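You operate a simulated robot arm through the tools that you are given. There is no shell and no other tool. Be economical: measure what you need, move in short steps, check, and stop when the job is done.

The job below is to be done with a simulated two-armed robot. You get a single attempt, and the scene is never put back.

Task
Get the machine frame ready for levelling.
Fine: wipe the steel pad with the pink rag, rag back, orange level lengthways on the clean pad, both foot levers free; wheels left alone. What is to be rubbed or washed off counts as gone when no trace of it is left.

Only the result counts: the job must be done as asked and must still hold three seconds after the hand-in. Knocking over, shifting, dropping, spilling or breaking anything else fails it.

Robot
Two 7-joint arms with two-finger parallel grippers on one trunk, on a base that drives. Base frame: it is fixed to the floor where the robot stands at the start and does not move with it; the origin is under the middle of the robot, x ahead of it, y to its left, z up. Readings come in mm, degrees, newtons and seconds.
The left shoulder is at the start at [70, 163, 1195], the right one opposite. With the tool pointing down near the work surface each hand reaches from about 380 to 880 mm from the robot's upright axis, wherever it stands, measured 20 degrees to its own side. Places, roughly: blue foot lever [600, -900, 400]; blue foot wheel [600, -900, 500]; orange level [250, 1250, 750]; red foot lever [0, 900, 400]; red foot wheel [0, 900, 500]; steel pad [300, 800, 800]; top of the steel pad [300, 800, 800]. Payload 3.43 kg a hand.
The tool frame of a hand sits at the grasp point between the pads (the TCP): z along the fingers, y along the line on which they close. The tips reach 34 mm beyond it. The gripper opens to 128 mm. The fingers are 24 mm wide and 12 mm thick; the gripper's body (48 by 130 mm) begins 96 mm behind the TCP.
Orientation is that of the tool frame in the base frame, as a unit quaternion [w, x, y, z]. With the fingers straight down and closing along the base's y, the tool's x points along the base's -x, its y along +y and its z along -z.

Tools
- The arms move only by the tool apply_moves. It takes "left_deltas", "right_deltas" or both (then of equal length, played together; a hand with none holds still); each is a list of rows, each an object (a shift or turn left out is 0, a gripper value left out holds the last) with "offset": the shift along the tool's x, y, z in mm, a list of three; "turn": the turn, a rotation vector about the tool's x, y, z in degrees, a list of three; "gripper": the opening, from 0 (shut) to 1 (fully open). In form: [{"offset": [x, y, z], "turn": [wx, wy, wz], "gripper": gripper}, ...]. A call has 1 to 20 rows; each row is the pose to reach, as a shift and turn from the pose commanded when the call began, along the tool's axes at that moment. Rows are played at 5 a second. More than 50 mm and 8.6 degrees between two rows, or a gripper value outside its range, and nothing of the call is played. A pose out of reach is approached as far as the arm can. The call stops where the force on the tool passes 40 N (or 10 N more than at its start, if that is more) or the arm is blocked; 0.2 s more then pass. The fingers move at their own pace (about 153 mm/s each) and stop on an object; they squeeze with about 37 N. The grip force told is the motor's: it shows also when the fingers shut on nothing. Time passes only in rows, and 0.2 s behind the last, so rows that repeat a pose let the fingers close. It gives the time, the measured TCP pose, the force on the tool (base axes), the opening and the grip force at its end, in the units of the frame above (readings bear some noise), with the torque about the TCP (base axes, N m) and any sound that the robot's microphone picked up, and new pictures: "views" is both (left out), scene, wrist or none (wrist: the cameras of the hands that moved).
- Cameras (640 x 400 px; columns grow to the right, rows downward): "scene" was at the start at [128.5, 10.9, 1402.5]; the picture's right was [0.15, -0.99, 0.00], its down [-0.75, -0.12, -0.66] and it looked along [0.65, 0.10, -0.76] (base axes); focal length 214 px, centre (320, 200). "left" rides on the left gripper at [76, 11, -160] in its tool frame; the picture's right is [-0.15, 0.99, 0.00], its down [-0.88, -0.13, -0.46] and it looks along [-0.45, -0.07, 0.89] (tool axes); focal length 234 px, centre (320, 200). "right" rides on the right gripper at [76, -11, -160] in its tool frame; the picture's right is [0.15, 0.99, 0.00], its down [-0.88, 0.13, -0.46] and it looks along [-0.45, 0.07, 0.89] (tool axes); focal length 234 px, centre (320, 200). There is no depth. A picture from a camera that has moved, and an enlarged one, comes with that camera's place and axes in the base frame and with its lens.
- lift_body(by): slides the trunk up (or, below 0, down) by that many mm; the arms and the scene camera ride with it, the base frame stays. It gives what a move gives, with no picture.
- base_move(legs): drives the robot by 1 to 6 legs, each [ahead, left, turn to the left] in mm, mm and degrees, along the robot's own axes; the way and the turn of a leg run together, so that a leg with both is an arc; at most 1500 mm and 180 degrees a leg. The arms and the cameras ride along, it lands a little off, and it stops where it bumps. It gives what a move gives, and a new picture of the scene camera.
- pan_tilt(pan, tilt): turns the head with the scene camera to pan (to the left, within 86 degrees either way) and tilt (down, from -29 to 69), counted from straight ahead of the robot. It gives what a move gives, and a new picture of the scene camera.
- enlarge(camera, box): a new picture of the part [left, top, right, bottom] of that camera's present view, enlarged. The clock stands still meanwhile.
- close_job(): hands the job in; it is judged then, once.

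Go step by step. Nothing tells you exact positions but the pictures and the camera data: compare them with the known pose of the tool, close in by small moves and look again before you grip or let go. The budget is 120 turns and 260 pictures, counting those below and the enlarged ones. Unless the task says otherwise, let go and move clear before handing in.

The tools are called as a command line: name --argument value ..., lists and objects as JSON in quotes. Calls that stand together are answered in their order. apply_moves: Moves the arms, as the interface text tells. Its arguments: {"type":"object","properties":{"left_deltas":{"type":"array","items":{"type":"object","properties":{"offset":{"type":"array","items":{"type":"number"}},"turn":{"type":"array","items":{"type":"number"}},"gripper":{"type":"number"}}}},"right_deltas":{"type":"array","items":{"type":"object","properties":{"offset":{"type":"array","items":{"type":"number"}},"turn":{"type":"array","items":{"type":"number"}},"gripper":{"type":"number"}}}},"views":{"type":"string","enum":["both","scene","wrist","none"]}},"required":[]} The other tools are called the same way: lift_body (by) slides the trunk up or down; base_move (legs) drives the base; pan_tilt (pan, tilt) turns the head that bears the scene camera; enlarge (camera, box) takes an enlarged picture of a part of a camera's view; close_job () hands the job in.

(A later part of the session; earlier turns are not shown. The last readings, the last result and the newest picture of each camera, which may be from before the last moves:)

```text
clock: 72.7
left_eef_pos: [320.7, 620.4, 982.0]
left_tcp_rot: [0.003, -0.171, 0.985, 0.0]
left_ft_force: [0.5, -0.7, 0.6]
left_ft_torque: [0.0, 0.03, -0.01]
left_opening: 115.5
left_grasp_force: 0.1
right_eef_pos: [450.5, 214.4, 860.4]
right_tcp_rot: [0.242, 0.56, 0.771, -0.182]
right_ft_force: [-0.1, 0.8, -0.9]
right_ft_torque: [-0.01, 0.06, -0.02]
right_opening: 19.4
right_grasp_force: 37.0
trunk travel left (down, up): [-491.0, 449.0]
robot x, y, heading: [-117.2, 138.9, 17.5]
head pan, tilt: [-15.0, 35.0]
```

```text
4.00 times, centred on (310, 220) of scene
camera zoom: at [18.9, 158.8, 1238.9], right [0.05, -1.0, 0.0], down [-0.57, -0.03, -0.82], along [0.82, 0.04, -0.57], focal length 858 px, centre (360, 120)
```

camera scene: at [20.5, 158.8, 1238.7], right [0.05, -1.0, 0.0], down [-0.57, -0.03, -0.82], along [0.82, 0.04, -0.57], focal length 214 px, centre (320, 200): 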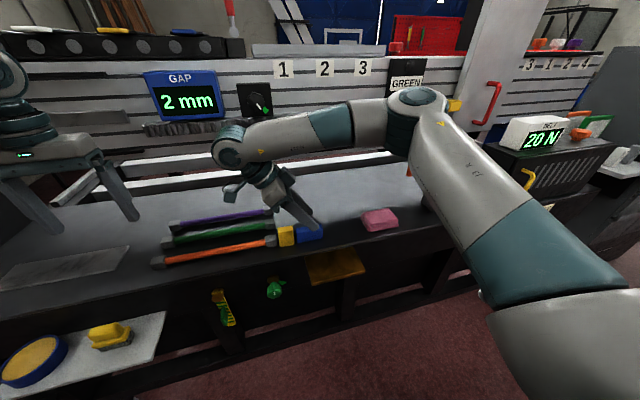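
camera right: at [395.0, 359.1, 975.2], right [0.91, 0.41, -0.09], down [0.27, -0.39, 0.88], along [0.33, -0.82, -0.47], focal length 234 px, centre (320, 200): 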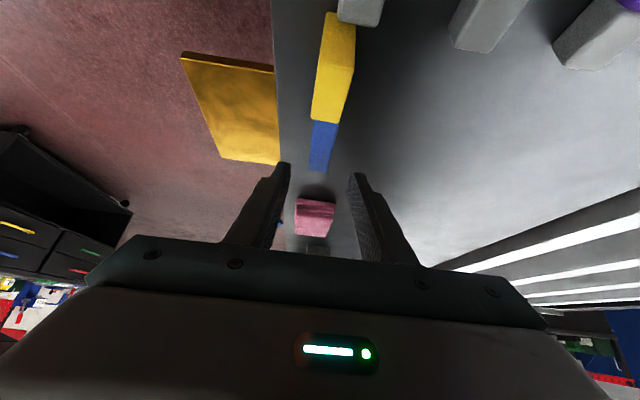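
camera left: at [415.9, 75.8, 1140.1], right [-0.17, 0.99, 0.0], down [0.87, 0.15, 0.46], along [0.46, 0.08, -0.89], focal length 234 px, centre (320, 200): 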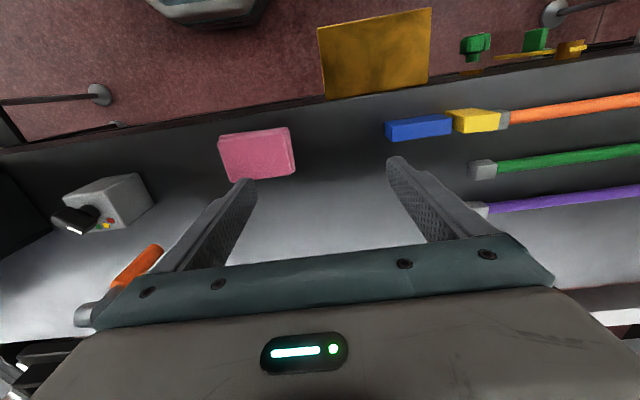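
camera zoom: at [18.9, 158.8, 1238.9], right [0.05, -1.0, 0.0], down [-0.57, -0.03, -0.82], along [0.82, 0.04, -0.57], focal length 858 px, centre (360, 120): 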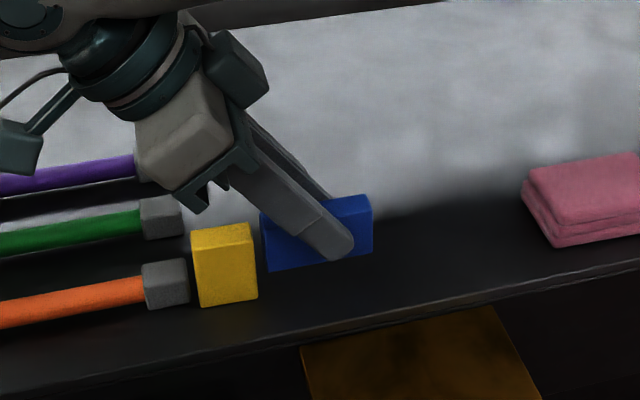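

Gripped (19.4 mm). I lift, draw back from the rear tray, and rotate the block 90° about the closing axis.

apply_moves --right_deltas '[{"offset": [-15, -10, -20]}, {"offset": [-28.6, -40, -40]}, {"offset": [-28.6, -66, -40]}, {"offset": [-28.6, -66, -40], "turn": [0, 8.2, 0]}, {"offset": [-28.6, -66, -40], "turn": [0, 16.4, 0]}, {"offset": [-28.6, -66, -40], "turn": [0, 24.6, 0]}, {"offset": [-28.6, -66, -40], "turn": [0, 32.8, 0]}, {"offset": [-28.6, -66, -40], "turn": [0, 41, 0]}, {"offset": [-28.6, -66, -40], "turn": [0, 49.2, 0]}, {"offset": [-28.6, -66, -40], "turn": [0, 57.4, 0]}, {"offset": [-28.6, -66, -40], "turn": [0, 65.6, 0]}, {"offset": [-28.6, -66, -40], "turn": [0, 73.8, 0]}, {"offset": [-28.6, -66, -40], "turn": [0, 82, 0]}, {"offset": [-28.6, -66, -40], "turn": [0, 90, 0]}]' --views "both"

enlarge --camera "scene" --box '[230, 130, 430, 255]'

```text
clock: 75.7
left_eef_pos: [321.4, 619.7, 981.7]
left_tcp_rot: [0.004, -0.171, 0.985, 0.0]
left_ft_force: [0.3, -0.5, -0.1]
left_ft_torque: [0.01, -0.01, -0.04]
left_opening: 115.1
left_grasp_force: 0.0
right_eef_pos: [388.6, 191.6, 913.1]
right_tcp_rot: [-0.373, 0.525, 0.716, 0.269]
right_ft_force: [0.3, -0.7, -1.0]
right_ft_torque: [-0.04, 0.0, 0.04]
right_opening: 19.0
right_grasp_force: 36.6
trunk travel left (down, up): [-491.0, 449.0]
robot x, y, heading: [-116.2, 139.6, 17.6]
head pan, tilt: [-15.0, 35.0]
camera scene: at [19.3, 158.0, 1238.9], right [0.05, -1.0, 0.0], down [-0.57, -0.03, -0.82], along [0.82, 0.04, -0.57], focal length 214 px, centre (320, 200)
camera right: at [405.9, 106.8, 1066.9], right [0.92, 0.38, 0.11], down [0.39, -0.8, -0.46], along [-0.09, 0.46, -0.88], focal length 234 px, centre (320, 200)
```

scene: 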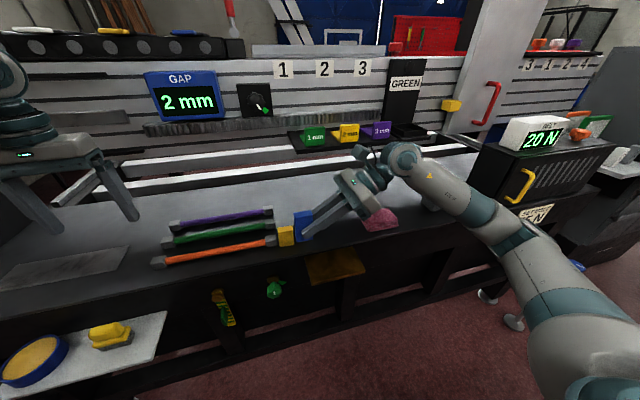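
right: 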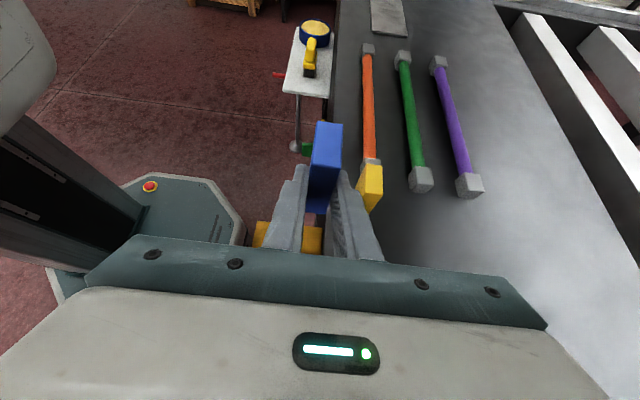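

```text
3.20 times, centred on (330, 192) of scene
camera zoom: at [19.3, 158.0, 1238.9], right [0.05, -1.0, 0.0], down [-0.57, -0.03, -0.82], along [0.82, 0.04, -0.57], focal length 686 px, centre (288, 224)
```

zoom: 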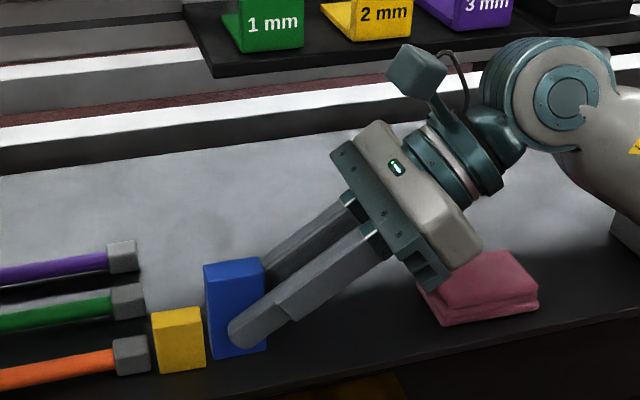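

The block is upright in the hand and the tray blocks look undisturbed. I carry it right, lower, then forward to its old spot, hovering about 30 mm up.

apply_moves --right_deltas '[{"offset": [-24, 0, -34]}, {"offset": [-48, 0, -68]}, {"offset": [-72, 0, -102]}, {"offset": [-105, 1, -79]}, {"offset": [-105, 33, -79]}, {"offset": [-104.5, 66, -79]}]' --views "both"

enlarge --camera "scene" --box '[250, 150, 450, 275]'

```text
clock: 77.1
left_eef_pos: [322.2, 619.3, 982.1]
left_tcp_rot: [0.003, -0.17, 0.985, -0.001]
left_ft_force: [-0.1, 0.2, -0.6]
left_ft_torque: [0.0, 0.02, -0.01]
left_opening: 115.0
left_grasp_force: 0.0
right_eef_pos: [490.4, 94.9, 871.2]
right_tcp_rot: [-0.374, 0.525, 0.717, 0.267]
right_ft_force: [0.8, 0.0, -1.1]
right_ft_torque: [0.0, 0.02, 0.02]
right_opening: 19.0
right_grasp_force: 36.9
trunk travel left (down, up): [-491.0, 449.0]
robot x, y, heading: [-117.5, 140.9, 17.6]
head pan, tilt: [-15.0, 35.0]
camera scene: at [19.7, 158.9, 1238.8], right [0.05, -1.0, 0.0], down [-0.57, -0.03, -0.82], along [0.82, 0.04, -0.57], focal length 214 px, centre (320, 200)
camera right: at [507.2, 9.3, 1026.6], right [0.92, 0.38, 0.11], down [0.39, -0.8, -0.46], along [-0.09, 0.46, -0.88], focal length 234 px, centre (320, 200)
```

scene: 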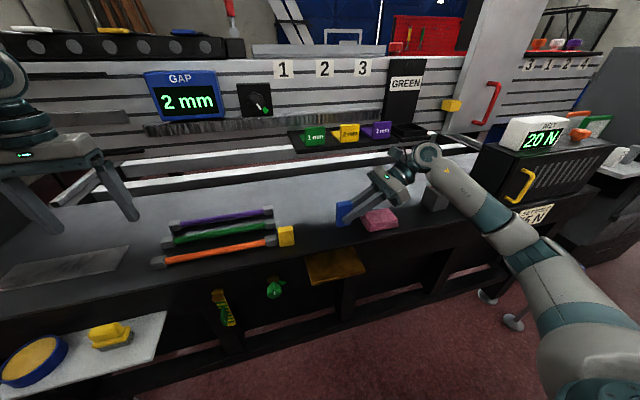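
right: 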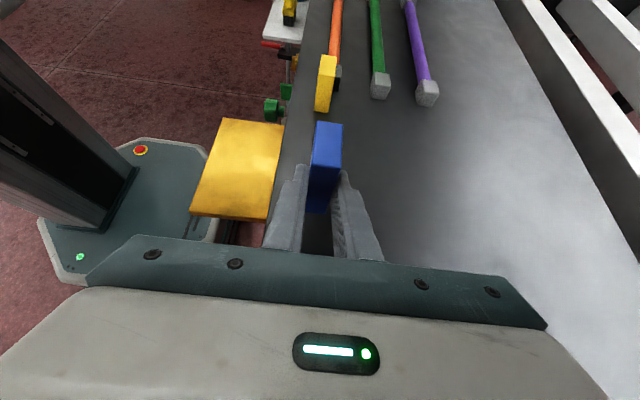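

```text
3.20 times, centred on (350, 212) of scene
camera zoom: at [19.7, 158.9, 1238.8], right [0.05, -1.0, 0.0], down [-0.57, -0.03, -0.82], along [0.82, 0.04, -0.57], focal length 686 px, centre (224, 160)
```

zoom: 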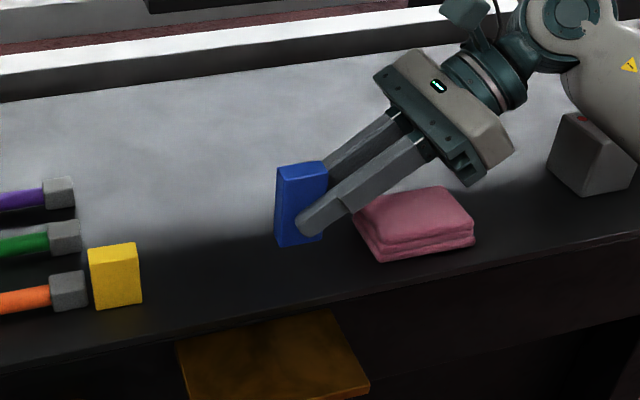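

Everything is clear of the rag. I lower slowly to contact.

apply_moves --right_deltas '[{"offset": [-11, -1.5, 5]}, {"offset": [-19, -1.5, 11]}, {"offset": [-23, -1.5, 14.3]}, {"offset": [-25, -1.5, 15.6]}, {"offset": [-26.6, -1.5, 16.8]}]' --views "none"

enlarge --camera "scene" --box '[250, 150, 450, 275]'

```text
clock: 78.3
left_eef_pos: [320.9, 619.9, 983.3]
left_tcp_rot: [0.004, -0.172, 0.985, -0.002]
left_ft_force: [0.3, -0.3, -0.5]
left_ft_torque: [-0.01, 0.02, 0.0]
left_opening: 115.2
left_grasp_force: 0.1
right_eef_pos: [487.7, 92.1, 841.1]
right_tcp_rot: [-0.373, 0.525, 0.716, 0.269]
right_ft_force: [1.5, -0.6, 7.5]
right_ft_torque: [0.06, -0.09, -0.04]
right_opening: 18.8
right_grasp_force: 36.8
trunk travel left (down, up): [-491.0, 449.0]
robot x, y, heading: [-117.8, 142.2, 17.6]
head pan, tilt: [-15.0, 35.0]
```

```text
3.20 times, centred on (350, 212) of scene
camera zoom: at [18.5, 158.5, 1239.2], right [0.05, -1.0, 0.0], down [-0.57, -0.03, -0.82], along [0.82, 0.04, -0.57], focal length 686 px, centre (224, 160)
```

zoom: 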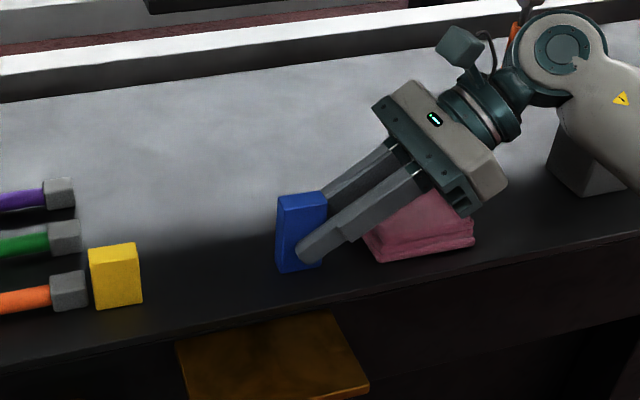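

It stands on the bench. I release gently and withdraw along the finger axis.

apply_moves --right_deltas '[{"offset": [0, 0, 0], "gripper": 0.25}, {"offset": [0, 0, 0], "gripper": 0.35}, {"offset": [0, 0, -25], "gripper": 0.35}, {"offset": [0, 0, -60], "gripper": 0.35}, {"offset": [0, -30, -80], "gripper": 0.35}]' --views "both"

enlarge --camera "scene" --box '[250, 150, 450, 275]'

```text
clock: 79.5
left_eef_pos: [319.5, 618.8, 982.8]
left_tcp_rot: [0.005, -0.172, 0.985, 0.001]
left_ft_force: [0.1, 0.2, 0.0]
left_ft_torque: [0.0, 0.0, 0.0]
left_opening: 115.1
left_grasp_force: 0.0
right_eef_pos: [480.8, 21.2, 887.3]
right_tcp_rot: [-0.374, 0.524, 0.717, 0.267]
right_ft_force: [-0.3, 0.4, 0.2]
right_ft_torque: [0.0, -0.02, -0.02]
right_opening: 44.6
right_grasp_force: 0.2
trunk travel left (down, up): [-491.0, 449.0]
robot x, y, heading: [-116.5, 140.2, 17.7]
head pan, tilt: [-15.0, 35.0]
camera scene: at [17.7, 157.7, 1239.1], right [0.05, -1.0, 0.0], down [-0.57, -0.03, -0.82], along [0.82, 0.04, -0.57], focal length 214 px, centre (320, 200)
camera right: at [496.6, -64.9, 1042.4], right [0.92, 0.38, 0.11], down [0.39, -0.8, -0.46], along [-0.09, 0.46, -0.88], focal length 234 px, centre (320, 200)
```

scene: 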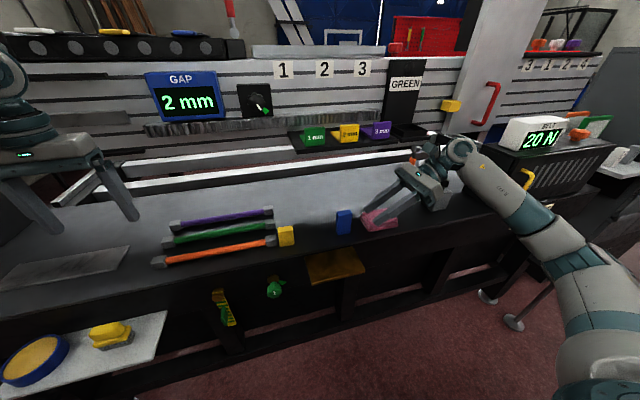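
right: 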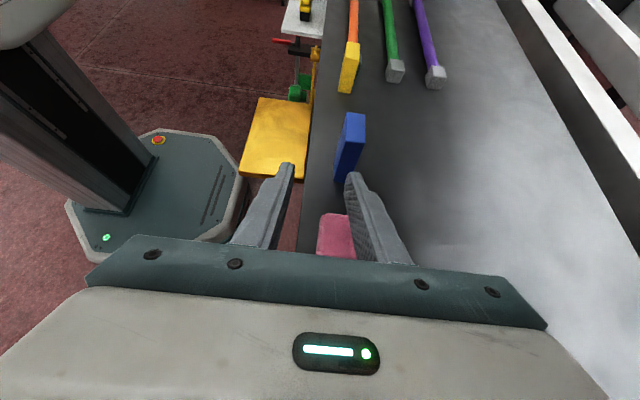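

```text
3.20 times, centred on (350, 212) of scene
camera zoom: at [17.7, 157.7, 1239.1], right [0.05, -1.0, 0.0], down [-0.57, -0.03, -0.82], along [0.82, 0.04, -0.57], focal length 686 px, centre (224, 160)
```

zoom: 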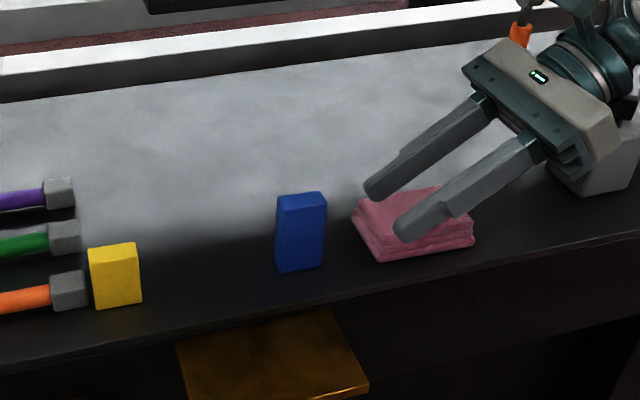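

Blue stands back in place. Next the yellow block: I swing the hand back, leaning left this time, over to the yellow block.

apply_moves --right_deltas '[{"offset": [24, -30, -17]}, {"offset": [49, -60, -34]}, {"offset": [62, -57, -13], "turn": [0, -7.7, 0]}, {"offset": [74, -55, 7], "turn": [0, -15.4, 0]}, {"offset": [87, -52, 28], "turn": [0, -23.1, 0]}, {"offset": [100, -49, 49], "turn": [0, -30.8, 0]}, {"offset": [113, -47, 70], "turn": [0, -38.5, 0]}, {"offset": [125, -44, 90], "turn": [0, -46.2, 0]}, {"offset": [138, -42, 111], "turn": [0, -53.9, 0]}, {"offset": [151, -39, 132], "turn": [0, -61.6, 0]}, {"offset": [163, -36, 152], "turn": [0, -69.3, 0]}, {"offset": [176, -34, 173], "turn": [0, -77, 0]}, {"offset": [189, -31, 194], "turn": [0, -84.8, 0]}]' --views "both"

enlarge --camera "scene" --box '[210, 170, 370, 270]'

```text
clock: 82.3
left_eef_pos: [319.2, 620.7, 980.7]
left_tcp_rot: [0.004, -0.171, 0.985, -0.002]
left_ft_force: [0.2, 0.0, -0.7]
left_ft_torque: [-0.02, 0.02, 0.0]
left_opening: 115.2
left_grasp_force: 0.0
right_eef_pos: [367.8, 268.7, 928.2]
right_tcp_rot: [0.209, 0.569, 0.78, -0.157]
right_ft_force: [-1.6, 0.0, 0.3]
right_ft_torque: [-0.03, -0.01, 0.03]
right_opening: 45.0
right_grasp_force: 0.0
trunk travel left (down, up): [-491.0, 449.0]
robot x, y, heading: [-119.8, 137.4, 17.8]
head pan, tilt: [-15.0, 35.0]
camera scene: at [18.1, 160.8, 1238.9], right [0.05, -1.0, 0.0], down [-0.57, -0.03, -0.82], along [0.82, 0.04, -0.57], focal length 214 px, centre (320, 200)
camera right: at [314.0, 403.9, 1028.6], right [0.9, 0.42, -0.08], down [0.29, -0.46, 0.84], along [0.31, -0.78, -0.54], focal length 234 px, centre (320, 200)
```

scene: 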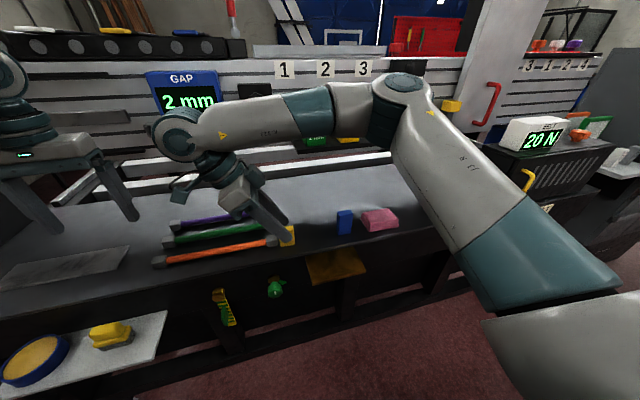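
right: 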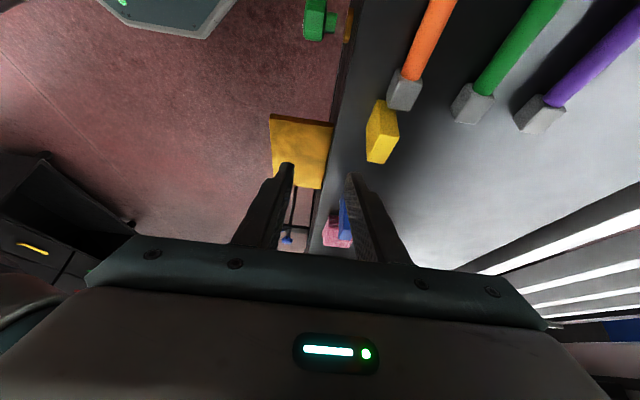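

```text
4.00 times, centred on (290, 220) of scene
camera zoom: at [18.1, 160.8, 1238.9], right [0.05, -1.0, 0.0], down [-0.57, -0.03, -0.82], along [0.82, 0.04, -0.57], focal length 858 px, centre (440, 120)
```

zoom: 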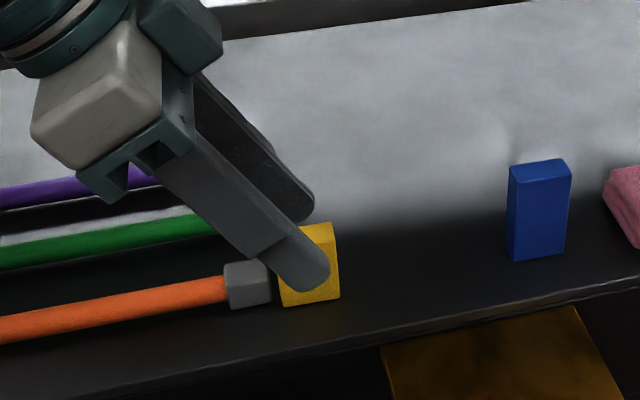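

There is still a small gap between the yellow block and the bar's cap, so the bar was not pushed. I move in over the block and lower to grip its upper part.

apply_moves --right_deltas '[{"offset": [4, 30, 10], "gripper": 0.4}, {"offset": [8.6, 61, 21], "gripper": 0.4}, {"offset": [22, 61, 43], "gripper": 0.4}, {"offset": [33, 61, 63], "gripper": 0.4}]' --views "wrist"

enlarge --camera "scene" --box '[210, 170, 370, 270]'

```text
clock: 83.3
left_eef_pos: [321.5, 619.6, 982.4]
left_tcp_rot: [0.003, -0.171, 0.985, -0.001]
left_ft_force: [-0.4, 0.4, 0.1]
left_ft_torque: [0.0, 0.02, -0.01]
left_opening: 115.2
left_grasp_force: 0.1
right_eef_pos: [427.6, 280.6, 857.8]
right_tcp_rot: [0.206, 0.568, 0.781, -0.158]
right_ft_force: [-0.2, 0.5, 0.2]
right_ft_torque: [0.0, 0.02, 0.02]
right_opening: 51.5
right_grasp_force: 0.1
trunk travel left (down, up): [-491.0, 449.0]
robot x, y, heading: [-113.1, 137.6, 17.8]
head pan, tilt: [-15.0, 35.0]
camera right: at [373.4, 416.0, 957.5], right [0.9, 0.42, -0.08], down [0.29, -0.47, 0.83], along [0.31, -0.78, -0.54], focal length 234 px, centre (320, 200)
```

right: 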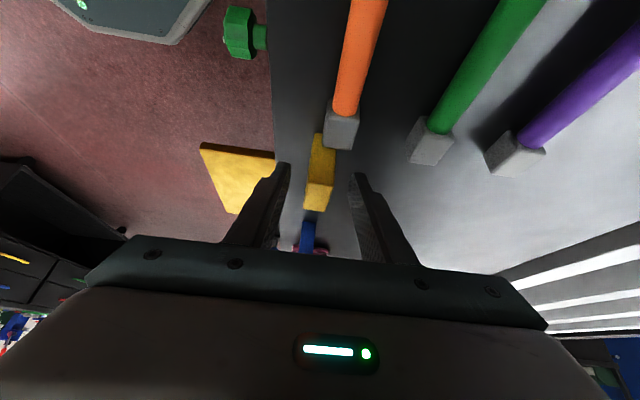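

```text
4.00 times, centred on (290, 220) of scene
camera zoom: at [19.5, 158.9, 1238.9], right [0.05, -1.0, 0.0], down [-0.57, -0.03, -0.82], along [0.82, 0.04, -0.57], focal length 858 px, centre (440, 120)
```

zoom: 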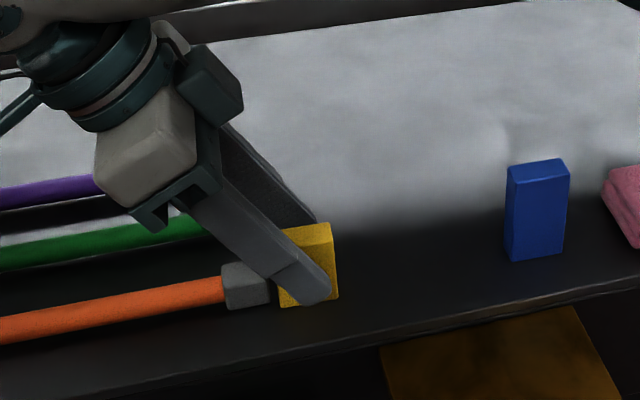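

apply_moves --right_deltas '[{"offset": [0, 0, 0], "gripper": 0}, {"offset": [0, 0, 0], "gripper": 0}, {"offset": [0, 0, 0], "gripper": 0}, {"offset": [-5, 0, -9], "gripper": 0}]' --views "none"

enlarge --camera "scene" --box '[210, 170, 370, 270]'

```text
clock: 84.3
left_eef_pos: [320.7, 618.8, 981.4]
left_tcp_rot: [0.003, -0.171, 0.985, -0.001]
left_ft_force: [-0.5, -1.1, -0.1]
left_ft_torque: [-0.01, -0.01, 0.0]
left_opening: 115.1
left_grasp_force: 0.1
right_eef_pos: [426.3, 281.1, 866.4]
right_tcp_rot: [0.207, 0.568, 0.781, -0.156]
right_ft_force: [0.3, 0.0, -1.5]
right_ft_torque: [0.02, 0.0, -0.01]
right_opening: 18.8
right_grasp_force: 36.6
trunk travel left (down, up): [-491.0, 449.0]
robot x, y, heading: [-121.2, 139.2, 17.8]
head pan, tilt: [-15.0, 35.0]
```

```text
4.00 times, centred on (290, 220) of scene
camera zoom: at [18.8, 158.8, 1238.9], right [0.05, -1.0, 0.0], down [-0.57, -0.03, -0.82], along [0.82, 0.04, -0.57], focal length 858 px, centre (440, 120)
```

zoom: 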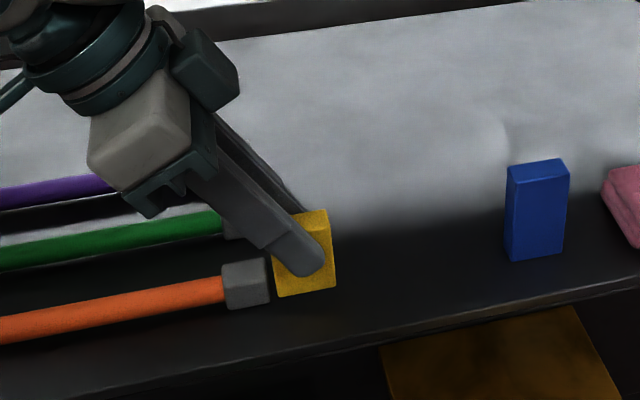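

Held (19 mm). I carry it 84 mm back along the bench and lower.

apply_moves --right_deltas '[{"offset": [-36, 0.6, 21]}, {"offset": [-72.9, 1.3, 42.6]}, {"offset": [-70, 1.3, 47.4]}, {"offset": [-68.8, 1.3, 49.6]}, {"offset": [-68, 1.3, 51]}]' --views "none"

enlarge --camera "scene" --box '[210, 170, 370, 270]'

```text
clock: 85.5
left_eef_pos: [320.8, 620.5, 981.6]
left_tcp_rot: [0.004, -0.171, 0.985, -0.001]
left_ft_force: [0.6, 0.3, 0.6]
left_ft_torque: [-0.01, -0.04, 0.01]
left_opening: 115.1
left_grasp_force: 0.1
right_eef_pos: [454.3, 201.9, 858.4]
right_tcp_rot: [0.207, 0.568, 0.781, -0.157]
right_ft_force: [0.1, 0.0, -0.6]
right_ft_torque: [-0.03, 0.02, 0.04]
right_opening: 18.9
right_grasp_force: 36.8
trunk travel left (down, up): [-491.0, 449.0]
robot x, y, heading: [-119.8, 143.0, 17.6]
head pan, tilt: [-15.0, 35.0]
```

```text
4.00 times, centred on (290, 220) of scene
camera zoom: at [19.1, 159.1, 1238.9], right [0.05, -1.0, 0.0], down [-0.57, -0.03, -0.82], along [0.82, 0.04, -0.57], focal length 858 px, centre (440, 120)
```

zoom: 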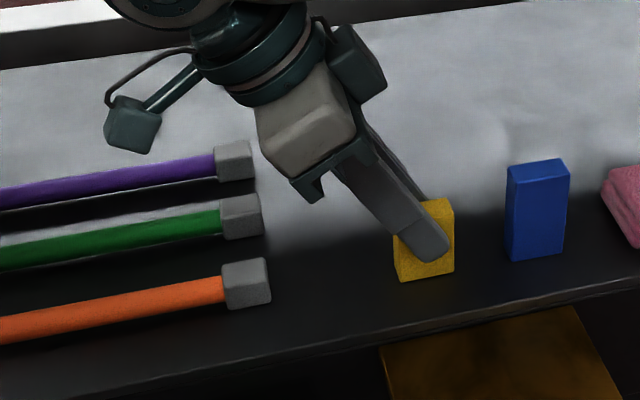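

Spacing to the blue block matches the original (about 79 mm in y). I lower the last bit to contact.

apply_moves --right_deltas '[{"offset": [0.5, 0, 0.9]}, {"offset": [1, 0, 1.8]}, {"offset": [1.5, 0, 2.6]}]' --views "none"

```text
clock: 86.3
left_eef_pos: [320.3, 619.4, 983.3]
left_tcp_rot: [0.004, -0.171, 0.985, -0.002]
left_ft_force: [0.0, 1.1, 0.0]
left_ft_torque: [0.01, -0.01, 0.0]
left_opening: 115.3
left_grasp_force: 0.1
right_eef_pos: [454.6, 201.9, 857.9]
right_tcp_rot: [0.207, 0.569, 0.781, -0.156]
right_ft_force: [2.5, -0.1, 15.0]
right_ft_torque: [0.1, -0.1, -0.03]
right_opening: 18.7
right_grasp_force: 37.0
trunk travel left (down, up): [-491.0, 449.0]
robot x, y, heading: [-115.3, 140.2, 17.7]
head pan, tilt: [-15.0, 35.0]
```

apply_moves --right_deltas '[{"offset": [0, 0, -1], "gripper": 0.2}, {"offset": [0, 0, -1], "gripper": 0.35}, {"offset": [0, 0, -30], "gripper": 0.35}, {"offset": [0, 0, -65], "gripper": 0.35}, {"offset": [0, -40, -75], "gripper": 0.35}, {"offset": [0, -80, -85], "gripper": 0.35}]' --views "scene"

enlarge --camera "scene" --box '[210, 110, 430, 270]'

```text
clock: 87.7
left_eef_pos: [320.1, 620.0, 982.4]
left_tcp_rot: [0.003, -0.171, 0.985, -0.001]
left_ft_force: [0.3, 0.3, 0.9]
left_ft_torque: [-0.03, -0.01, 0.0]
left_opening: 115.4
left_grasp_force: 0.1
right_eef_pos: [365.1, 217.6, 930.7]
right_tcp_rot: [0.208, 0.568, 0.781, -0.156]
right_ft_force: [0.2, -0.3, 0.2]
right_ft_torque: [0.01, -0.01, 0.03]
right_opening: 44.7
right_grasp_force: 0.2
trunk travel left (down, up): [-491.0, 449.0]
robot x, y, heading: [-116.8, 139.6, 17.8]
head pan, tilt: [-15.0, 35.0]
camera scene: at [18.0, 159.1, 1239.0], right [0.05, -1.0, 0.0], down [-0.57, -0.03, -0.82], along [0.82, 0.04, -0.57], focal length 214 px, centre (320, 200)
```

scene: 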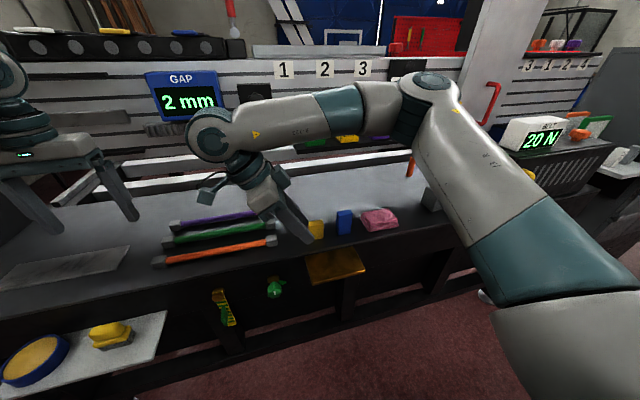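

```text
2.50 times, centred on (320, 190) of scene
camera zoom: at [18.0, 159.1, 1239.0], right [0.05, -1.0, 0.0], down [-0.57, -0.03, -0.82], along [0.82, 0.04, -0.57], focal length 536 px, centre (320, 225)
```

zoom: 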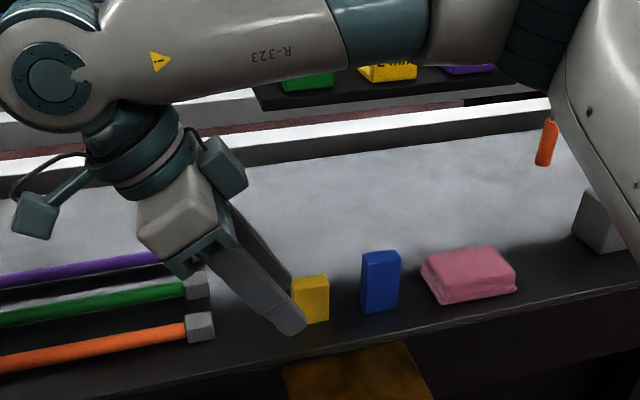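

All three items are back in line as at the start. I straighten the right hand and park it at the side, clear of the bench.

apply_moves --right_deltas '[{"offset": [0, -30, -5], "turn": [0, 7.5, 0]}, {"offset": [0, -60, -10], "turn": [0, 15, 0]}, {"offset": [0, -90, -15], "turn": [0, 22.5, 0]}, {"offset": [0, -120, -20], "turn": [0, 29.6, 0]}]' --views "none"

apply_moves --right_deltas '[{"offset": [-18, 0, -5], "turn": [0, 0, -8]}, {"offset": [-36, 0, -10], "turn": [0, 0, -16]}, {"offset": [-54, 0, -15], "turn": [0, 0, -24]}, {"offset": [-72, 0, -20], "turn": [0, 0, -32]}, {"offset": [-90, 0, -25], "turn": [0, 0, -40]}, {"offset": [-108, 0, -30], "turn": [0, 0, -48]}, {"offset": [-126, 0, -35], "turn": [0, 0, -56]}, {"offset": [-144, 0, -40], "turn": [0, 0, -64]}, {"offset": [-162, 0, -45], "turn": [0, 0, -72]}, {"offset": [-180, 0, -50], "turn": [0, 0, -80]}, {"offset": [-198, 0, -55], "turn": [0, 0, -88]}]' --views "none"

pan_tilt --pan 20 --tilt 40

```text
clock: 88.7
left_eef_pos: [320.4, 618.6, 981.8]
left_tcp_rot: [0.002, -0.171, 0.985, 0.0]
left_ft_force: [0.7, 1.0, -1.2]
left_ft_torque: [0.0, -0.03, 0.0]
left_opening: 115.2
left_grasp_force: 0.1
right_eef_pos: [248.6, 191.6, 947.8]
right_tcp_rot: [0.001, 0.589, 0.808, -0.006]
right_ft_force: [-0.7, 0.6, 0.7]
right_ft_torque: [-0.01, 0.0, 0.04]
right_opening: 44.6
right_grasp_force: 0.0
trunk travel left (down, up): [-491.0, 449.0]
robot x, y, heading: [-121.1, 144.2, 17.3]
head pan, tilt: [-15.0, 35.0]
```

```text
clock: 91.1
left_eef_pos: [321.0, 618.5, 981.5]
left_tcp_rot: [0.003, -0.171, 0.985, 0.0]
left_ft_force: [0.9, 0.0, -0.3]
left_ft_torque: [0.0, -0.02, 0.02]
left_opening: 115.2
left_grasp_force: 0.0
right_eef_pos: [310.3, 2.8, 1005.3]
right_tcp_rot: [-0.005, -0.139, 0.99, -0.005]
right_ft_force: [0.1, -0.5, 0.2]
right_ft_torque: [0.0, 0.01, -0.02]
right_opening: 44.9
right_grasp_force: 0.0
trunk travel left (down, up): [-491.0, 449.0]
robot x, y, heading: [-117.8, 136.8, 17.7]
head pan, tilt: [-15.0, 35.0]
```

```text
clock: 92.1
left_eef_pos: [320.5, 618.5, 981.8]
left_tcp_rot: [0.004, -0.171, 0.985, -0.002]
left_ft_force: [-1.4, 0.5, -0.2]
left_ft_torque: [0.03, 0.0, 0.04]
left_opening: 115.1
left_grasp_force: 0.1
right_eef_pos: [309.0, 2.1, 1005.9]
right_tcp_rot: [-0.004, -0.137, 0.991, -0.005]
right_ft_force: [-0.2, 0.3, -0.6]
right_ft_torque: [-0.01, 0.01, -0.02]
right_opening: 44.7
right_grasp_force: 0.1
trunk travel left (down, up): [-491.0, 449.0]
robot x, y, heading: [-116.2, 141.8, 17.7]
head pan, tilt: [20.0, 40.0]
camera scene: at [-1.5, 206.5, 1231.3], right [0.61, -0.79, 0.0], down [-0.51, -0.39, -0.77], along [0.61, 0.47, -0.64], focal length 214 px, centre (320, 200)
```

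scene: 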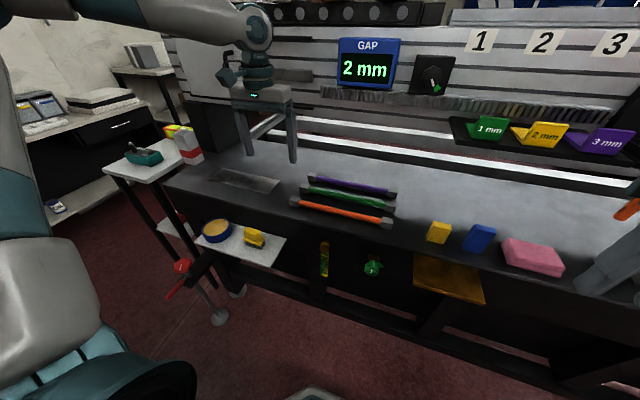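

The blocks look as at the start. Now the level: I raise and draw in the left hand, then drive left towards the side stand, keeping clear of the red foot.

apply_moves --left_deltas '[{"offset": [30, 0, -30]}, {"offset": [65, 0, -60]}, {"offset": [100, 0, -90]}, {"offset": [130, 0, -120]}]' --views "none"

base_move --legs '[[0, 500, 0]]'

pan_tilt --pan 40 --tilt 45

```text
clock: 93.1
left_eef_pos: [195.7, 573.4, 1101.7]
left_tcp_rot: [0.004, -0.171, 0.985, 0.0]
left_ft_force: [-0.7, -0.2, -0.4]
left_ft_torque: [0.01, -0.02, 0.04]
left_opening: 115.0
left_grasp_force: 0.1
right_eef_pos: [308.1, 2.5, 1005.1]
right_tcp_rot: [-0.003, -0.137, 0.991, -0.005]
right_ft_force: [0.5, 0.2, 0.4]
right_ft_torque: [0.03, -0.01, -0.02]
right_opening: 44.8
right_grasp_force: 0.0
trunk travel left (down, up): [-491.0, 449.0]
robot x, y, heading: [-118.4, 139.0, 17.7]
head pan, tilt: [20.0, 40.0]
```

```text
clock: 96.0
left_eef_pos: [44.0, 1050.9, 1101.0]
left_tcp_rot: [0.003, -0.173, 0.985, -0.002]
left_ft_force: [0.6, 0.5, 0.6]
left_ft_torque: [0.0, -0.03, 0.0]
left_opening: 115.1
left_grasp_force: 0.1
right_eef_pos: [158.5, 480.9, 1006.5]
right_tcp_rot: [-0.004, -0.14, 0.99, -0.006]
right_ft_force: [0.6, 0.5, 0.0]
right_ft_torque: [-0.03, -0.02, 0.02]
right_opening: 45.0
right_grasp_force: 0.1
trunk travel left (down, up): [-491.0, 449.0]
robot x, y, heading: [-274.7, 617.7, 17.8]
head pan, tilt: [20.0, 40.0]
camera scene: at [-153.9, 682.2, 1231.3], right [0.61, -0.79, 0.0], down [-0.51, -0.39, -0.77], along [0.6, 0.47, -0.64], focal length 214 px, centre (320, 200)
```

scene: 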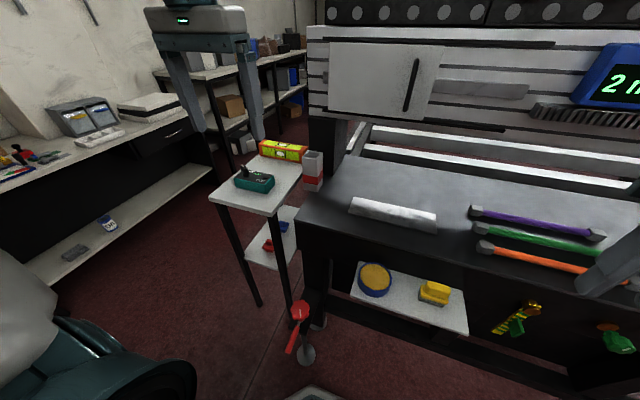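

```text
clock: 96.8
left_eef_pos: [44.4, 1048.7, 1100.4]
left_tcp_rot: [0.004, -0.173, 0.985, -0.002]
left_ft_force: [-1.0, -0.2, -0.1]
left_ft_torque: [0.03, 0.0, 0.02]
left_opening: 115.2
left_grasp_force: 0.1
right_eef_pos: [158.6, 479.3, 1005.2]
right_tcp_rot: [-0.004, -0.139, 0.99, -0.005]
right_ft_force: [-0.6, 0.2, 0.0]
right_ft_torque: [0.0, -0.03, -0.03]
right_opening: 44.8
right_grasp_force: 0.0
trunk travel left (down, up): [-491.0, 449.0]
robot x, y, heading: [-269.2, 616.2, 18.1]
head pan, tilt: [40.0, 45.0]
camera scene: at [-177.5, 698.3, 1224.1], right [0.85, -0.53, 0.0], down [-0.38, -0.6, -0.71], along [0.38, 0.6, -0.71], focal length 214 px, centre (320, 200)
```

scene: 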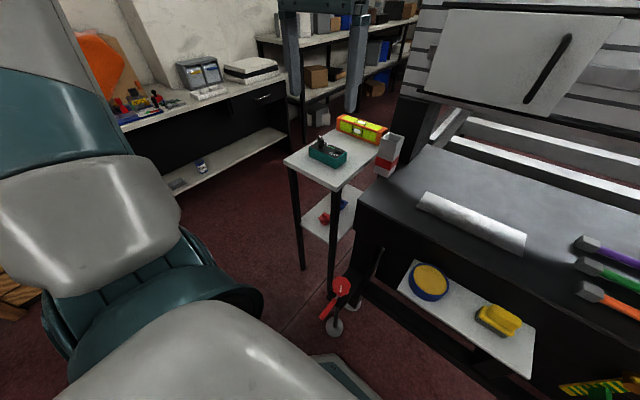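

enlarge --camera "scene" --box '[270, 95, 430, 195]'

enlarge --camera "scene" --box '[300, 260, 380, 350]'

enlarge --camera "scene" --box '[400, 170, 560, 270]'

```text
4.00 times, centred on (350, 145) of scene
camera zoom: at [-177.5, 698.3, 1224.1], right [0.85, -0.53, 0.0], down [-0.38, -0.6, -0.71], along [0.38, 0.6, -0.71], focal length 858 px, centre (200, 420)
```

zoom: 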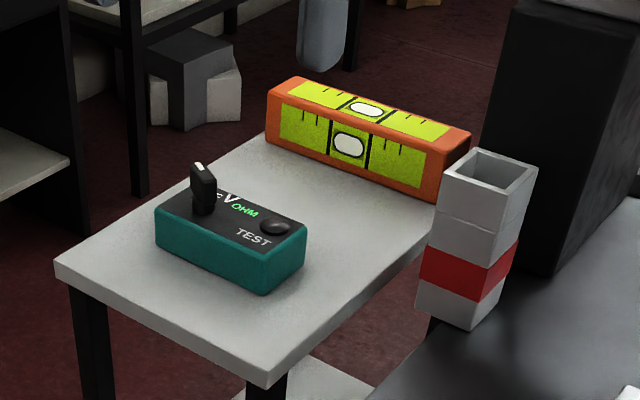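

```text
4.44 times, centred on (340, 305) of scene
camera zoom: at [-177.5, 698.3, 1224.1], right [0.85, -0.53, 0.0], down [-0.38, -0.6, -0.71], along [0.38, 0.6, -0.71], focal length 953 px, centre (231, -267)
```

zoom: 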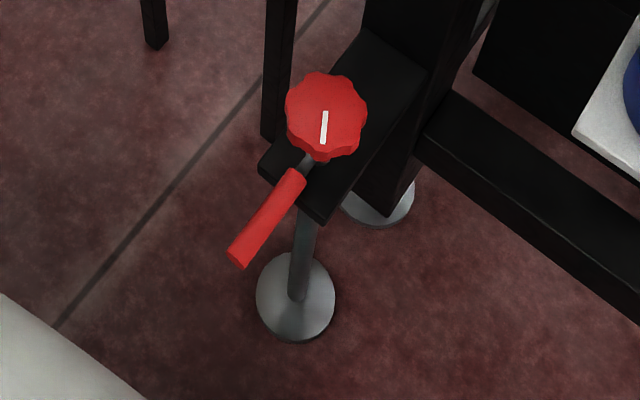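

```text
4.00 times, centred on (480, 220) of scene
camera zoom: at [-177.5, 698.3, 1224.1], right [0.85, -0.53, 0.0], down [-0.38, -0.6, -0.71], along [0.38, 0.6, -0.71], focal length 858 px, centre (-320, 120)
```

zoom: 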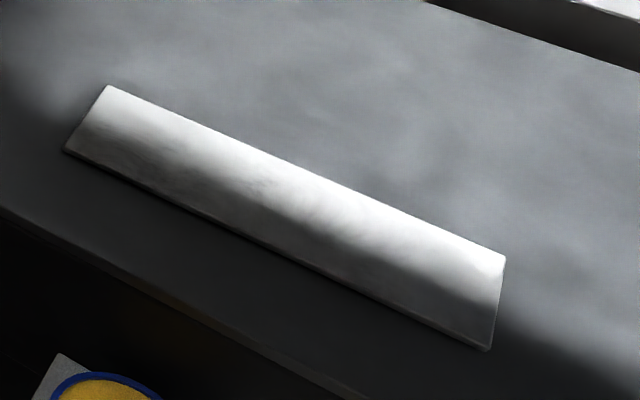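

The pad is clean. The orange level (about 170 × 45 × 43 mm) lies on the stand parallel to the bench; I bring the left hand above it, turned 90° so it closes across its width.

apply_moves --left_deltas '[{"offset": [-26, 7, 0], "turn": [0, 0, -8]}, {"offset": [-52, 13, 0], "turn": [0, 0, -16]}, {"offset": [-78, 20, 0], "turn": [0, 0, -24]}, {"offset": [-104, 26, 0], "turn": [0, 0, -32]}, {"offset": [-130, 33, 0], "turn": [0, 0, -40]}, {"offset": [-156, 39, 0], "turn": [0, 0, -48]}, {"offset": [-182, 46, 0], "turn": [0, 0, -56]}, {"offset": [-208, 52, 0], "turn": [0, 0, -64]}, {"offset": [-234, 58, 10], "turn": [0, 0, -72]}, {"offset": [-260, 65, 20], "turn": [0, 0, -80]}, {"offset": [-285, 71, 30], "turn": [0, 0, -87.7]}]' --views "both"

enlarge --camera "left" --box '[160, 40, 480, 240]'

```text
clock: 99.2
left_eef_pos: [290.4, 1219.4, 1069.2]
left_tcp_rot: [0.0, 0.808, -0.589, 0.002]
left_ft_force: [1.1, 0.6, -0.1]
left_ft_torque: [-0.08, 0.04, -0.02]
left_opening: 115.5
left_grasp_force: 0.1
right_eef_pos: [160.6, 482.3, 1003.8]
right_tcp_rot: [-0.005, -0.139, 0.99, -0.006]
right_ft_force: [1.5, 0.6, -0.4]
right_ft_torque: [0.01, 0.07, -0.01]
right_opening: 44.6
right_grasp_force: 0.1
trunk travel left (down, up): [-491.0, 449.0]
robot x, y, heading: [-270.0, 616.5, 18.0]
head pan, tilt: [40.0, 45.0]
camera scene: at [-174.9, 700.5, 1223.8], right [0.85, -0.53, 0.0], down [-0.38, -0.6, -0.71], along [0.37, 0.6, -0.71], focal length 214 px, centre (320, 200)
camera left: at [303.2, 1144.8, 1228.7], right [-0.99, -0.17, 0.0], down [-0.15, 0.88, 0.45], along [-0.07, 0.45, -0.89], focal length 234 px, centre (320, 200)
```

scene: 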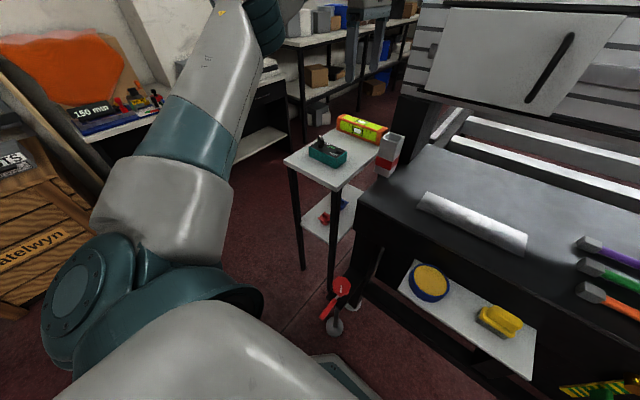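
left: 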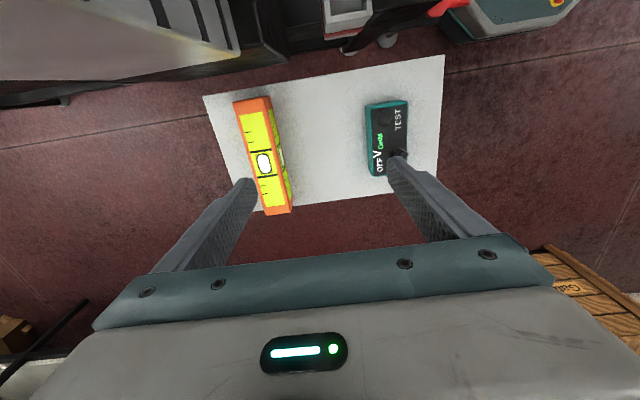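

```text
2.00 times, centred on (320, 140) of left
camera zoom: at [303.2, 1144.8, 1228.7], right [-0.99, -0.17, 0.0], down [-0.15, 0.88, 0.45], along [-0.07, 0.45, -0.89], focal length 468 px, centre (320, 320)
```

zoom: 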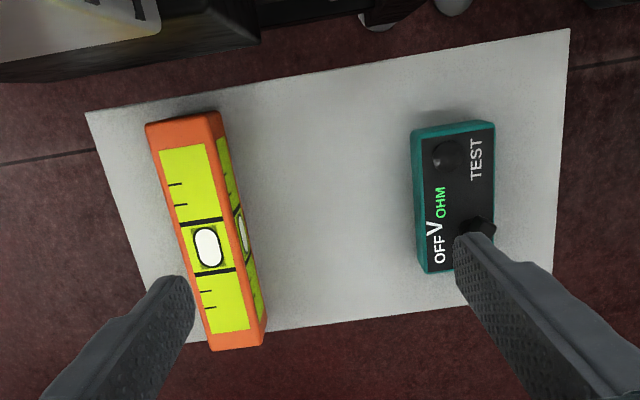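

Triangulating gives the level's top centre at about [378, 1280, 852], 200 mm long, a bit beyond reach from here. I draw the hand back and drive the base a little right and ahead, staying clear of the red lever.

apply_moves --left_deltas '[{"offset": [0, 44, 0]}, {"offset": [0, 88, 0]}, {"offset": [0, 132, 0]}, {"offset": [0, 176, 0]}, {"offset": [0, 220, 0]}]' --views "none"

base_move --legs '[[0, -89, 0], [120, 0, 0]]'

pan_tilt --pan 50 --tilt 45

```text
clock: 100.5
left_eef_pos: [77.0, 1149.3, 1072.1]
left_tcp_rot: [-0.002, 0.807, -0.591, 0.004]
left_ft_force: [-0.4, -0.3, -0.1]
left_ft_torque: [0.01, 0.01, -0.01]
left_opening: 115.4
left_grasp_force: 0.1
right_eef_pos: [157.6, 478.7, 1006.5]
right_tcp_rot: [-0.003, -0.138, 0.99, -0.004]
right_ft_force: [0.1, -0.4, -0.1]
right_ft_torque: [0.01, -0.06, -0.01]
right_opening: 44.8
right_grasp_force: 0.2
trunk travel left (down, up): [-491.0, 449.0]
robot x, y, heading: [-271.4, 614.7, 17.8]
head pan, tilt: [40.0, 45.0]
```

```text
clock: 102.4
left_eef_pos: [222.5, 1103.6, 1071.5]
left_tcp_rot: [-0.001, 0.807, -0.591, 0.003]
left_ft_force: [-0.5, -0.1, -0.1]
left_ft_torque: [0.0, 0.02, -0.01]
left_opening: 115.4
left_grasp_force: 0.1
right_eef_pos: [300.3, 431.5, 1006.5]
right_tcp_rot: [-0.003, -0.138, 0.99, -0.005]
right_ft_force: [-0.2, 0.3, -0.7]
right_ft_torque: [-0.03, 0.04, 0.02]
right_opening: 44.7
right_grasp_force: 0.1
trunk travel left (down, up): [-491.0, 449.0]
robot x, y, heading: [-127.6, 568.1, 17.7]
head pan, tilt: [40.0, 45.0]
camera scene: at [-35.0, 651.4, 1224.0], right [0.85, -0.53, 0.0], down [-0.38, -0.6, -0.71], along [0.38, 0.6, -0.71], focal length 214 px, centre (320, 200)
```

scene: 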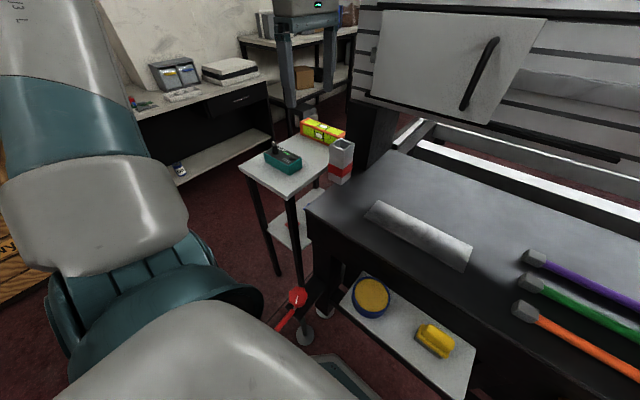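

```text
clock: 103.1
left_eef_pos: [222.9, 1101.3, 1070.6]
left_tcp_rot: [-0.002, 0.806, -0.591, 0.003]
left_ft_force: [0.0, 0.3, -0.1]
left_ft_torque: [0.01, 0.04, -0.01]
left_opening: 115.0
left_grasp_force: 0.0
right_eef_pos: [299.4, 430.8, 1005.3]
right_tcp_rot: [-0.005, -0.138, 0.99, -0.005]
right_ft_force: [0.6, -0.6, -0.1]
right_ft_torque: [-0.01, 0.0, 0.0]
right_opening: 44.7
right_grasp_force: 0.0
trunk travel left (down, up): [-491.0, 449.0]
robot x, y, heading: [-130.4, 568.5, 17.9]
head pan, tilt: [50.0, 45.0]
camera scene: at [-48.5, 657.3, 1224.1], right [0.93, -0.38, 0.0], down [-0.27, -0.65, -0.71], along [0.27, 0.65, -0.71], focal length 214 px, centre (320, 200)
```

scene: 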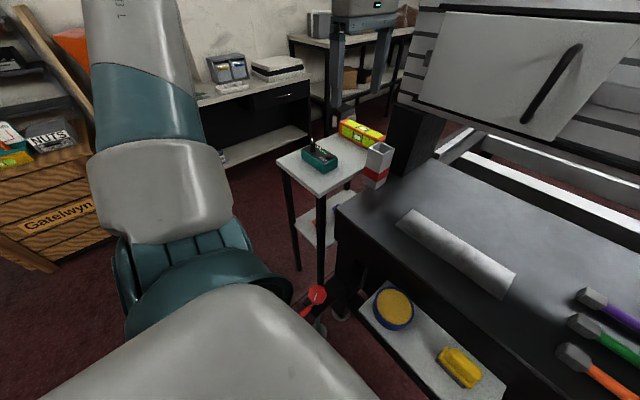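

Now I extend the hand over the level.

apply_moves --left_deltas '[{"offset": [-25, -40, 0], "gripper": 0.7}, {"offset": [-50, -80, 0], "gripper": 0.7}, {"offset": [-75, -121, 20], "gripper": 0.7}, {"offset": [-100, -161, 40], "gripper": 0.7}, {"offset": [-125, -202, 60], "gripper": 0.7}, {"offset": [-125, -202, 90], "gripper": 0.7}]' --views "both"

enlarge --camera "left" --box '[160, 40, 480, 240]'

enlarge --camera "scene" --box '[280, 60, 440, 200]'

```text
refused: row 3 steps farther than a row can; nothing moved
```

```text
2.00 times, centred on (320, 140) of left
camera zoom: at [233.3, 1027.1, 1230.1], right [-0.99, -0.16, -0.01], down [-0.14, 0.88, 0.45], along [-0.07, 0.45, -0.89], focal length 468 px, centre (320, 320)
```

zoom: 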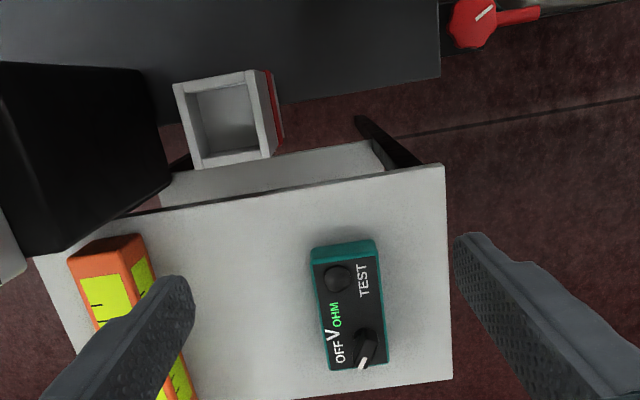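

```text
2.86 times, centred on (360, 130) of scene
camera zoom: at [-48.5, 657.3, 1224.1], right [0.93, -0.38, 0.0], down [-0.27, -0.65, -0.71], along [0.27, 0.65, -0.71], focal length 613 px, centre (206, 400)
```

zoom: 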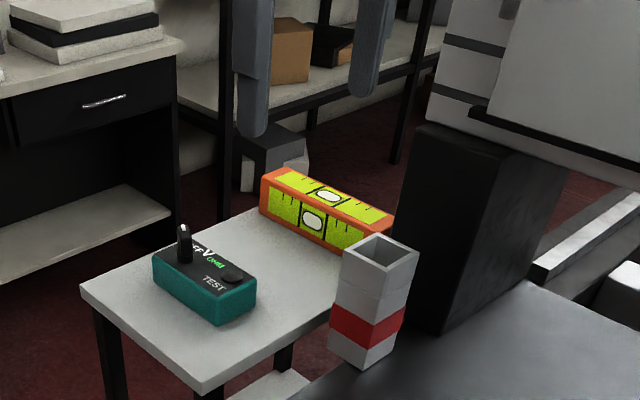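

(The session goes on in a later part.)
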